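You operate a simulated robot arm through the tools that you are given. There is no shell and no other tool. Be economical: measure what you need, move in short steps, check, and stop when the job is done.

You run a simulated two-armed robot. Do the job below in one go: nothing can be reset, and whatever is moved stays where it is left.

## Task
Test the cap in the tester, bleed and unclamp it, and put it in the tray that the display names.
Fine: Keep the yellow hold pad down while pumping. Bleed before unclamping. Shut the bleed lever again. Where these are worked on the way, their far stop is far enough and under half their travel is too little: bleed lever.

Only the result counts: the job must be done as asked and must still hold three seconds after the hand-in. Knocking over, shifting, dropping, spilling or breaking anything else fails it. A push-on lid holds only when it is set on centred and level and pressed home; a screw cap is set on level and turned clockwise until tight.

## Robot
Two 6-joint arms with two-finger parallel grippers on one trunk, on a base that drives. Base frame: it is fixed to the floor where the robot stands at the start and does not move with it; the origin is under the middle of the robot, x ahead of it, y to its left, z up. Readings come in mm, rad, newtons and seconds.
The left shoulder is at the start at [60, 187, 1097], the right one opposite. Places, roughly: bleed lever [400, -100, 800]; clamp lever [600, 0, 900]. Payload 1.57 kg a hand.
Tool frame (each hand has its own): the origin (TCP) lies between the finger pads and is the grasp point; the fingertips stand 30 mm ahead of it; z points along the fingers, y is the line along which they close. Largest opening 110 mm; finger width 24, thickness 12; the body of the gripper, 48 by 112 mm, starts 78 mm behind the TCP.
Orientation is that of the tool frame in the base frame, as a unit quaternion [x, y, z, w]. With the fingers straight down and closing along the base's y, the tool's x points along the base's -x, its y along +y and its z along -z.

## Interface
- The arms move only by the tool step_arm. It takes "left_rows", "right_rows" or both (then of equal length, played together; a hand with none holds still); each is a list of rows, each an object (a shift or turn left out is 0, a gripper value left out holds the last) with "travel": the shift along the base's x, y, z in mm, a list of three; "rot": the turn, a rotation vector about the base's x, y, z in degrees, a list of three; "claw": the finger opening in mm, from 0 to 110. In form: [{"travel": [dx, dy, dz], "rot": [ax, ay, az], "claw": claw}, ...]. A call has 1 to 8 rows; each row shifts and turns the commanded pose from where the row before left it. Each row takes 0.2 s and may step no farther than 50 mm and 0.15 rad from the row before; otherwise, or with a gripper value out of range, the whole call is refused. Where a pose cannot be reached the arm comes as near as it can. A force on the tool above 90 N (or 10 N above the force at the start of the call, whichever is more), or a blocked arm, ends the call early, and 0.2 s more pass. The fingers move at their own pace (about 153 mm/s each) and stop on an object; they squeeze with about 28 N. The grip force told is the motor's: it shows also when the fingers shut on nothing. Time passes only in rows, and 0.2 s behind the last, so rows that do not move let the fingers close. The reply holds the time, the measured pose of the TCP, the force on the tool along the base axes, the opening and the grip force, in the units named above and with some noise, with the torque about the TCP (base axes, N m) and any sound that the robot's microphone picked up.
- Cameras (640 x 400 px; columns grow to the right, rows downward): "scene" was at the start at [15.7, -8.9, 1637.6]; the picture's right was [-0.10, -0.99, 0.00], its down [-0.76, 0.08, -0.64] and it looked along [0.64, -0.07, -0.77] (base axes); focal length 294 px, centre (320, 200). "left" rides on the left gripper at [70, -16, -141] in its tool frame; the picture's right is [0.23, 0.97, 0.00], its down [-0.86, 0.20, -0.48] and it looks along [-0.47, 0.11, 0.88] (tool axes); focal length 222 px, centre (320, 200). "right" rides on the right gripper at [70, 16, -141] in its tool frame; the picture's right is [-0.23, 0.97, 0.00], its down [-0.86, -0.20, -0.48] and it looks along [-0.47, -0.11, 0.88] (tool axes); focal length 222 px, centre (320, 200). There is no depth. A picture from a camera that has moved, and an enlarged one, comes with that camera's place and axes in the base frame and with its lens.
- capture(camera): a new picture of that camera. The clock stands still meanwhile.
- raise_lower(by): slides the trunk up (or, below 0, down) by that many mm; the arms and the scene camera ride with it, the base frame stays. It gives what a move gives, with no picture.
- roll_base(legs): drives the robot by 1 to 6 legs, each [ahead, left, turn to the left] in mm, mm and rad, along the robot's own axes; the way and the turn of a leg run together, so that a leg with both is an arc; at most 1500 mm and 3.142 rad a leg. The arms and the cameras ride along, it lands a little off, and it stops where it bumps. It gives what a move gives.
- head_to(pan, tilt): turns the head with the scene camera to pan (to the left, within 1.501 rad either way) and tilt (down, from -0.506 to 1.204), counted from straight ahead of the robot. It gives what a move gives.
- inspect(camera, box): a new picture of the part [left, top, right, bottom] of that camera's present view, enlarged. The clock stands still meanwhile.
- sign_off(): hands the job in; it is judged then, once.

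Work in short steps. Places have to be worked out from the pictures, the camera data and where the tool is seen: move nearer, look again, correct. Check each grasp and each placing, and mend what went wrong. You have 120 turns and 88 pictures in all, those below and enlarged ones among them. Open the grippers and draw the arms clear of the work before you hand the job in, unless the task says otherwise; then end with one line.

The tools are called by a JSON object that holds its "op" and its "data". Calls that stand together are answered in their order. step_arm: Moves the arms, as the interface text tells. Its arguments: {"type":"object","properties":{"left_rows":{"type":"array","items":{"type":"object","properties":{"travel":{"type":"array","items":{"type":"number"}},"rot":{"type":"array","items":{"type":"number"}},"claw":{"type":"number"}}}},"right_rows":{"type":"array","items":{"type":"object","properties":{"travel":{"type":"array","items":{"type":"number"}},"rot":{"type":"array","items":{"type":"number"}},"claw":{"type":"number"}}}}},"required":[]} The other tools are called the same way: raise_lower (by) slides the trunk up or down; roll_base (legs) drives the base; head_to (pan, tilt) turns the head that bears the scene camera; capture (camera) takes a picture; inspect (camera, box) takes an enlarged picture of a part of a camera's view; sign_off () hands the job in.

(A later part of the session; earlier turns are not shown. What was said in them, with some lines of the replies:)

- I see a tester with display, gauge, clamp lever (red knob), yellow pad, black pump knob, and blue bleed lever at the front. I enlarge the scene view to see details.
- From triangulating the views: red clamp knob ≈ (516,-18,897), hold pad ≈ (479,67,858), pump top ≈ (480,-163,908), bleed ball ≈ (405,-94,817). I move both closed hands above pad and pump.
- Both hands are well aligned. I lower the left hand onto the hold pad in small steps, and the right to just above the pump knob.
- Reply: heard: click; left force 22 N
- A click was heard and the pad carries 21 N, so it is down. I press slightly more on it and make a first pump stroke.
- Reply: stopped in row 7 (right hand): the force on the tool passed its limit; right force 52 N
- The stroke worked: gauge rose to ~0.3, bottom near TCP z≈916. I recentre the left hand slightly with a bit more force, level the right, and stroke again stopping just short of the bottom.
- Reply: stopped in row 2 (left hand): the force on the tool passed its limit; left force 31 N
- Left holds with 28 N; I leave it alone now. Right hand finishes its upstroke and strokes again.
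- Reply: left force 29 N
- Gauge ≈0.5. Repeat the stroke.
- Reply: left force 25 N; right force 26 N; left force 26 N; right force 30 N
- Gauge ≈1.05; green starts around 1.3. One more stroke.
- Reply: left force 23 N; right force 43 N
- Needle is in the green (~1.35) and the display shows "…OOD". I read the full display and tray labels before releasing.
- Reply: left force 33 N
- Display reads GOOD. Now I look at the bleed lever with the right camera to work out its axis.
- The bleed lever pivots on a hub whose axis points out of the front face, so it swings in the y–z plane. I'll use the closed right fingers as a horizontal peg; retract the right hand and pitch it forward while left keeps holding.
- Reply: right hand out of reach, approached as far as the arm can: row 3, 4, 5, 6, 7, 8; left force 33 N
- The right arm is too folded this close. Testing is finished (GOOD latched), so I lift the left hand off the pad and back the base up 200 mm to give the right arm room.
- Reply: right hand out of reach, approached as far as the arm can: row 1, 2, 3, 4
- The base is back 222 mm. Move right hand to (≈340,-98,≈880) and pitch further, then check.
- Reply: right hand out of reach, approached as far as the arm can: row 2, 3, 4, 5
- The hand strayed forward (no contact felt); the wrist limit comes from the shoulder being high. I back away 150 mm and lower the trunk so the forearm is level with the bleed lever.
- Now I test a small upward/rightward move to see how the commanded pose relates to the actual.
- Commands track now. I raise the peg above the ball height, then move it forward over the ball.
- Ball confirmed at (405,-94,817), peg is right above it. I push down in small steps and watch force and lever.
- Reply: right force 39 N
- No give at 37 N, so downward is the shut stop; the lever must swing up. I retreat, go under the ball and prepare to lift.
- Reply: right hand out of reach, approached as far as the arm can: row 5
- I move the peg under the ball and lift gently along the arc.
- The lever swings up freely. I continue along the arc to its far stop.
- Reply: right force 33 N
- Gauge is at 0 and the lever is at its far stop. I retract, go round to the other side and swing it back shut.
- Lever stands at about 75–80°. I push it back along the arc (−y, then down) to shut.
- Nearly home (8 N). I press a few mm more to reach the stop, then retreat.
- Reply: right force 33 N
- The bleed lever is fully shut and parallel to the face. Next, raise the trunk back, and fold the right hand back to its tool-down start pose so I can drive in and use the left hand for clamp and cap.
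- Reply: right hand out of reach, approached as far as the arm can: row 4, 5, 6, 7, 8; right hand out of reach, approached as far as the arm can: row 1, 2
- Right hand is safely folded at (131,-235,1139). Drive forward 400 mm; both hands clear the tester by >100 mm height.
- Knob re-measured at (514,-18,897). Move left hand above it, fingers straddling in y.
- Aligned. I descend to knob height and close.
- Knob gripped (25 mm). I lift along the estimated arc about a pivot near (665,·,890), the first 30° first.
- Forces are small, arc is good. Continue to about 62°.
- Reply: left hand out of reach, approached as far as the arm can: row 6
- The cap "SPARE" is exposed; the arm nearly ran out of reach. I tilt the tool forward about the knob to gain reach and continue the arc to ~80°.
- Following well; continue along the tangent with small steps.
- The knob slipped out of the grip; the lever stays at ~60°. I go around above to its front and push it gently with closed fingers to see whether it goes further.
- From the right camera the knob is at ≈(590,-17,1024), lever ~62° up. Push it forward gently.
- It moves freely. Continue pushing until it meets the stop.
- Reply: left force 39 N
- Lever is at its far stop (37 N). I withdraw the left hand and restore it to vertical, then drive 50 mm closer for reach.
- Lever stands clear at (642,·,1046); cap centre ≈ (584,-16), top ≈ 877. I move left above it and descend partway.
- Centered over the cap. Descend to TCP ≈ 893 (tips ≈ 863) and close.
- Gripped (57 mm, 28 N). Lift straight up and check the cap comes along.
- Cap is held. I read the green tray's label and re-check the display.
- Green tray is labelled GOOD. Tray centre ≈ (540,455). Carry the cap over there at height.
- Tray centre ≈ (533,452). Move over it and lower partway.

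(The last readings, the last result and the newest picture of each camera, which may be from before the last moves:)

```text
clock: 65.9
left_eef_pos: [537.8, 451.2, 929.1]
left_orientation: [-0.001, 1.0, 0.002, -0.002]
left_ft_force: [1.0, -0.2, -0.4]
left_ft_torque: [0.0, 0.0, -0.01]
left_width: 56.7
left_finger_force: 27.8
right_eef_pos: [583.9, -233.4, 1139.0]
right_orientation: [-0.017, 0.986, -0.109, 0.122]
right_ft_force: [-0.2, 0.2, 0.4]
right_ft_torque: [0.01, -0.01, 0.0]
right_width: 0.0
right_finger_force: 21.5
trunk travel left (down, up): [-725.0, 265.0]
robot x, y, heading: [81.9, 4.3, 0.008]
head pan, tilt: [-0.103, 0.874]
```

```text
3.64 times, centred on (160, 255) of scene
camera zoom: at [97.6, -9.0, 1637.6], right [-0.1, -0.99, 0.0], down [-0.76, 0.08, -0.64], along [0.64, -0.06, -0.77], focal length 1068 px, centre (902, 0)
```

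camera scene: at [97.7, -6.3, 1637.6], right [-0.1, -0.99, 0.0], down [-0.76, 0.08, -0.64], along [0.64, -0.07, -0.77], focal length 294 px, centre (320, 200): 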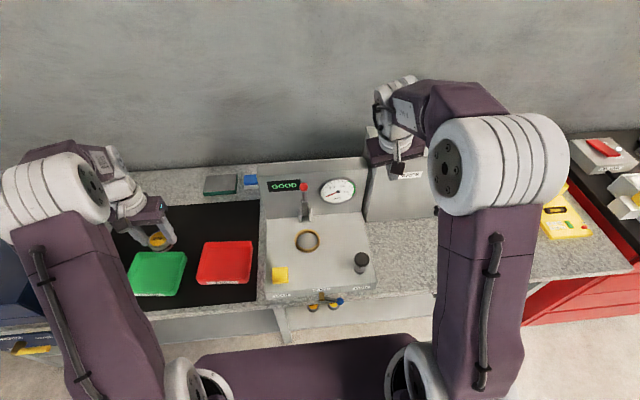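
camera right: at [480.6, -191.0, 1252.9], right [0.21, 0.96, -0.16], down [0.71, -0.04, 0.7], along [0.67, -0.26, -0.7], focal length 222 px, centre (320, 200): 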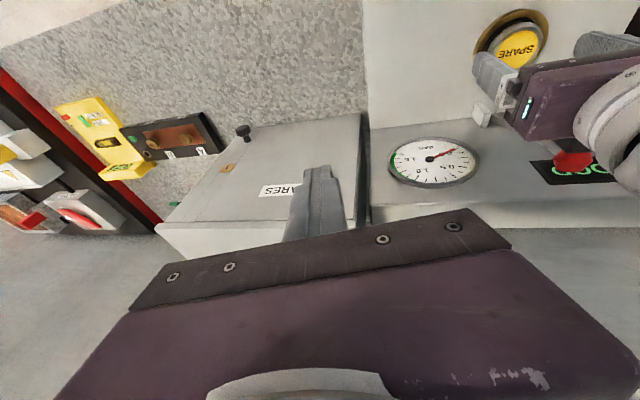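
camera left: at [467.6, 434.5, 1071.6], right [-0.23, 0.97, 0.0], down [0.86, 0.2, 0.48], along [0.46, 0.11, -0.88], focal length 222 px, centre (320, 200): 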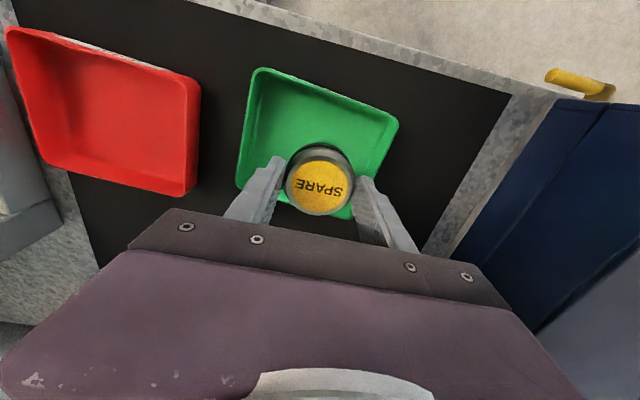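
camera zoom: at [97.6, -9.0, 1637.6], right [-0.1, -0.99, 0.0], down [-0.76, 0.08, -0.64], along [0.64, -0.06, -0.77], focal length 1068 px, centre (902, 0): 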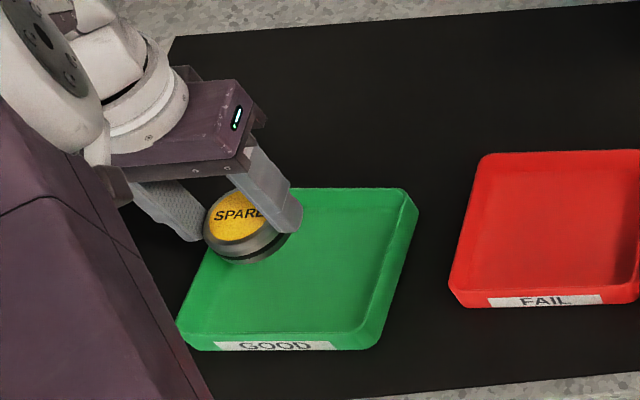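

Tray centre ≈ (533,443). Shift slightly and descend gradually until contact.

{"op": "step_arm", "data": {"left_rows": [{"travel": [-4, -7, -20]}, {"travel": [0, 0, -20]}, {"travel": [0, 0, -10]}, {"travel": [0, 0, -6]}, {"travel": [0, 0, -5]}, {}]}}

{"op": "capture", "data": {"camera": "left"}}

{"op": "inspect", "data": {"camera": "scene", "box": [80, 200, 240, 310]}}

```text
clock: 67.3
left_eef_pos: [532.9, 444.5, 868.0]
left_orientation: [0.0, 1.0, 0.001, -0.001]
left_ft_force: [-0.2, 0.0, -0.5]
left_ft_torque: [0.01, 0.03, 0.01]
left_width: 56.8
left_finger_force: 28.2
right_eef_pos: [583.9, -232.4, 1139.0]
right_orientation: [-0.018, 0.986, -0.111, 0.122]
right_ft_force: [0.2, -1.1, -0.1]
right_ft_torque: [-0.01, -0.03, 0.01]
right_width: 0.2
right_finger_force: 20.9
trunk travel left (down, up): [-725.0, 265.0]
robot x, y, heading: [82.4, -0.1, 0.007]
head pan, tilt: [-0.103, 0.874]
```

```text
24 pictures are left
camera left: at [463.5, 427.9, 1010.9], right [-0.23, 0.97, 0.0], down [0.86, 0.2, 0.48], along [0.46, 0.11, -0.88], focal length 222 px, centre (320, 200)
```

left: 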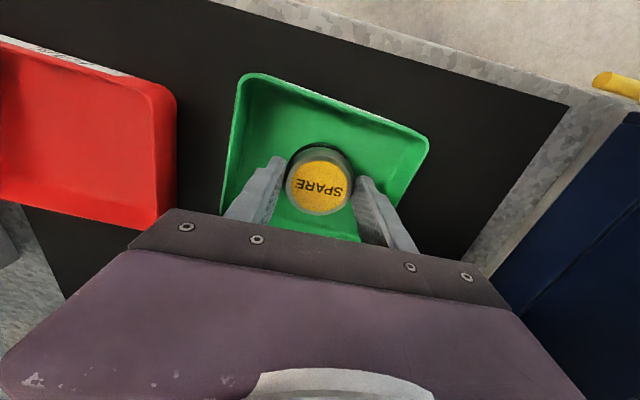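

```text
3.64 times, centred on (160, 255) of scene
camera zoom: at [97.5, -8.2, 1637.6], right [-0.1, -0.99, 0.0], down [-0.76, 0.08, -0.64], along [0.64, -0.06, -0.77], focal length 1068 px, centre (902, 0)
```

zoom: 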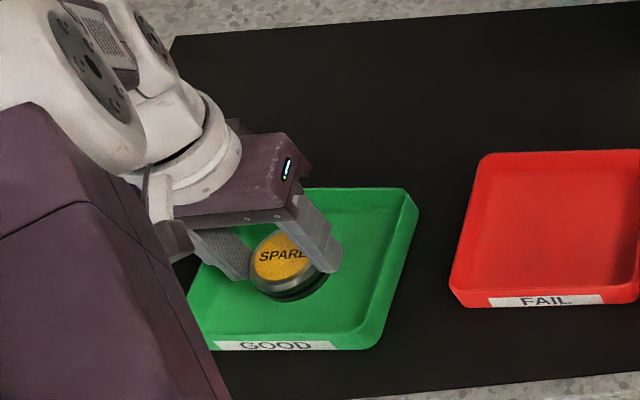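

Well inside the tray, not yet touching. Continue down in small steps, watching for contact.

{"op": "step_arm", "data": {"left_rows": [{"travel": [0, 0, -6]}, {"travel": [0, 0, -5]}, {"travel": [0, 0, -5]}, {}]}}

```text
clock: 68.3
left_eef_pos: [533.7, 444.4, 853.1]
left_orientation: [0.0, 1.0, 0.001, -0.001]
left_ft_force: [0.3, -0.8, -0.5]
left_ft_torque: [-0.02, -0.04, 0.01]
left_width: 56.3
left_finger_force: 27.4
right_eef_pos: [583.7, -232.9, 1138.4]
right_orientation: [-0.018, 0.986, -0.111, 0.122]
right_ft_force: [0.3, 0.1, -0.1]
right_ft_torque: [0.02, 0.01, 0.01]
right_width: 0.0
right_finger_force: 21.4
trunk travel left (down, up): [-725.0, 265.0]
robot x, y, heading: [80.4, -1.6, 0.003]
head pan, tilt: [-0.103, 0.874]
```

No contact yet at 853; continue.

{"op": "step_arm", "data": {"left_rows": [{"travel": [0, 0, -4]}, {"travel": [0, 0, -4]}, {"travel": [0, 0, -4]}, {}]}}

{"op": "inspect", "data": {"camera": "scene", "box": [80, 200, 240, 310]}}

```text
clock: 69.3
left_eef_pos: [532.8, 444.1, 842.2]
left_orientation: [-0.001, 1.0, 0.002, 0.001]
left_ft_force: [3.6, 3.6, 22.8]
left_ft_torque: [-0.19, -0.12, 0.0]
left_width: 56.7
left_finger_force: 27.7
right_eef_pos: [581.8, -235.3, 1141.0]
right_orientation: [-0.017, 0.986, -0.109, 0.123]
right_ft_force: [0.2, 0.4, 0.3]
right_ft_torque: [-0.01, 0.02, 0.02]
right_width: 0.0
right_finger_force: 21.2
trunk travel left (down, up): [-725.0, 265.0]
robot x, y, heading: [81.0, -1.1, 0.003]
head pan, tilt: [-0.103, 0.874]
```

```text
3.64 times, centred on (160, 255) of scene
camera zoom: at [95.0, -10.6, 1637.7], right [-0.1, -0.99, 0.0], down [-0.76, 0.08, -0.64], along [0.64, -0.06, -0.77], focal length 1068 px, centre (902, 0)
```

zoom: 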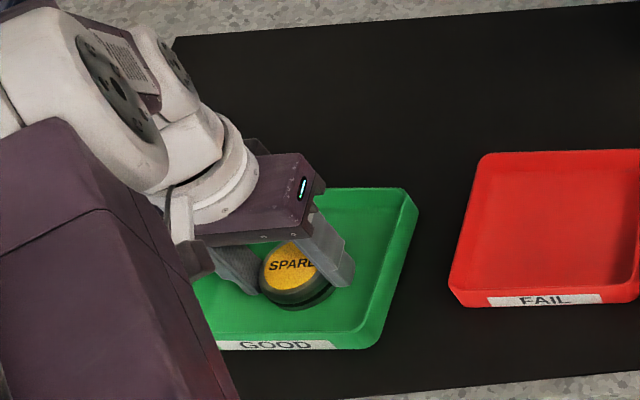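

Contact (23 N): the cap is on the tray floor. I relieve 1.5 mm, open, and lift off.

{"op": "step_arm", "data": {"left_rows": [{"travel": [0, 0, 1.5]}, {"claw": 68}, {"claw": 78}, {}, {"travel": [0, 0, 15]}, {"travel": [0, 0, 40]}, {"travel": [0, 0, 45]}, {"travel": [0, 0, 45]}]}}

{"op": "capture", "data": {"camera": "left"}}

{"op": "inspect", "data": {"camera": "scene", "box": [80, 150, 380, 310]}}

```text
clock: 71.1
left_eef_pos: [532.3, 443.0, 986.2]
left_orientation: [-0.001, 1.0, 0.001, 0.0]
left_ft_force: [-0.8, 0.5, 0.3]
left_ft_torque: [0.01, -0.01, 0.01]
left_width: 78.2
left_finger_force: 0.1
right_eef_pos: [583.1, -232.6, 1139.6]
right_orientation: [-0.017, 0.986, -0.11, 0.123]
right_ft_force: [-1.6, -0.5, 0.0]
right_ft_torque: [0.02, 0.0, 0.04]
right_width: 0.0
right_finger_force: 21.1
trunk travel left (down, up): [-725.0, 265.0]
robot x, y, heading: [80.2, 0.0, 0.002]
head pan, tilt: [-0.103, 0.874]
```

```text
21 pictures are left
camera left: at [462.5, 427.5, 1130.6], right [-0.23, 0.97, 0.0], down [0.86, 0.2, 0.48], along [0.46, 0.11, -0.88], focal length 222 px, centre (320, 200)
```

left: 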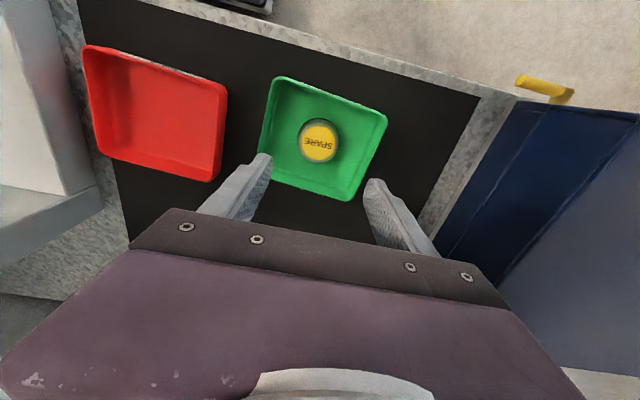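

```text
2.13 times, centred on (230, 230) of scene
camera zoom: at [96.5, -9.2, 1637.6], right [-0.1, -0.99, 0.0], down [-0.76, 0.08, -0.64], along [0.64, -0.06, -0.77], focal length 626 px, centre (512, 136)
```

zoom: 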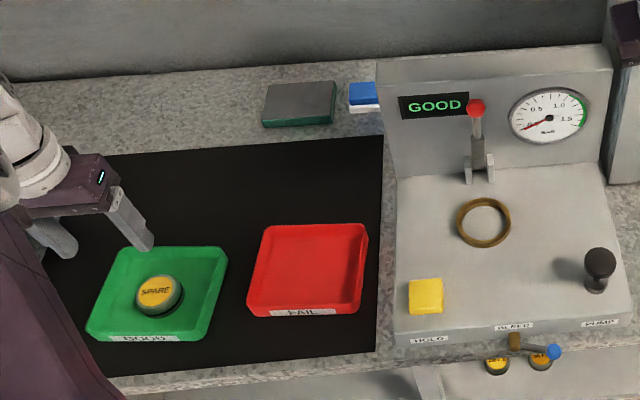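

The cap sits level in the GOOD tray, gauge is at 0, bleed lever shut, clamp open. I open both grippers and back off.

{"op": "step_arm", "data": {"left_rows": [{"travel": [0, 0, 40], "claw": 110}, {"travel": [0, 0, 40]}, {}], "right_rows": [{"claw": 110}, {}, {}]}}

{"op": "roll_base", "data": {"legs": [[-250, 0, 0]]}}

{"op": "capture", "data": {"camera": "scene"}}

```text
clock: 71.9
left_eef_pos: [533.5, 445.1, 1067.1]
left_orientation: [-0.001, 1.0, 0.001, -0.001]
left_ft_force: [0.5, -0.3, 0.7]
left_ft_torque: [-0.04, 0.0, -0.01]
left_width: 110.0
left_finger_force: 0.0
right_eef_pos: [584.7, -233.1, 1139.2]
right_orientation: [-0.017, 0.986, -0.111, 0.122]
right_ft_force: [1.4, -0.1, 0.3]
right_ft_torque: [-0.02, 0.02, -0.01]
right_width: 109.7
right_finger_force: 0.1
trunk travel left (down, up): [-725.0, 265.0]
robot x, y, heading: [81.3, 2.1, 0.007]
head pan, tilt: [-0.103, 0.874]
```

```text
clock: 73.7
left_eef_pos: [287.3, 443.5, 1065.5]
left_orientation: [0.0, 1.0, 0.001, 0.0]
left_ft_force: [0.1, 0.4, -0.2]
left_ft_torque: [-0.01, -0.03, 0.0]
left_width: 110.2
left_finger_force: 0.1
right_eef_pos: [335.2, -233.9, 1138.5]
right_orientation: [-0.017, 0.986, -0.109, 0.121]
right_ft_force: [0.1, -0.2, 0.0]
right_ft_torque: [-0.02, -0.01, 0.0]
right_width: 110.3
right_finger_force: 0.0
trunk travel left (down, up): [-725.0, 265.0]
robot x, y, heading: [-164.3, -3.4, 0.004]
head pan, tilt: [-0.103, 0.874]
```

```text
19 pictures are left
camera scene: at [-150.0, -8.8, 1637.6], right [-0.1, -0.99, 0.0], down [-0.76, 0.08, -0.64], along [0.64, -0.07, -0.77], focal length 294 px, centre (320, 200)
```

scene: 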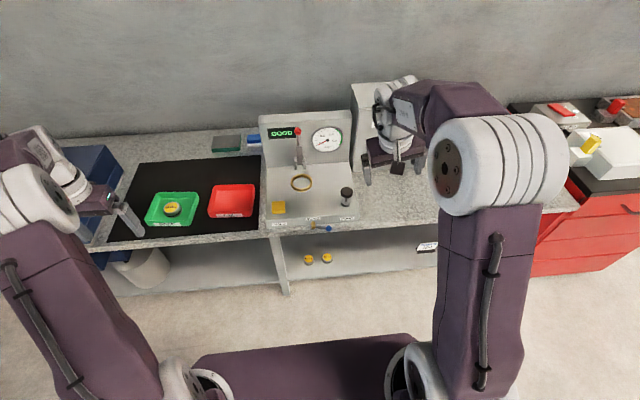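

Everything is in its final state and the arms are clear, so I hand in.

{"op": "sign_off", "data": {}}

```text
The job is handed in.
```

The cap tested GOOD and is in the green GOOD tray. I kept the hold pad down while pumping, bled the pressure to zero and shut the bleed lever again, and only then opened the clamp.
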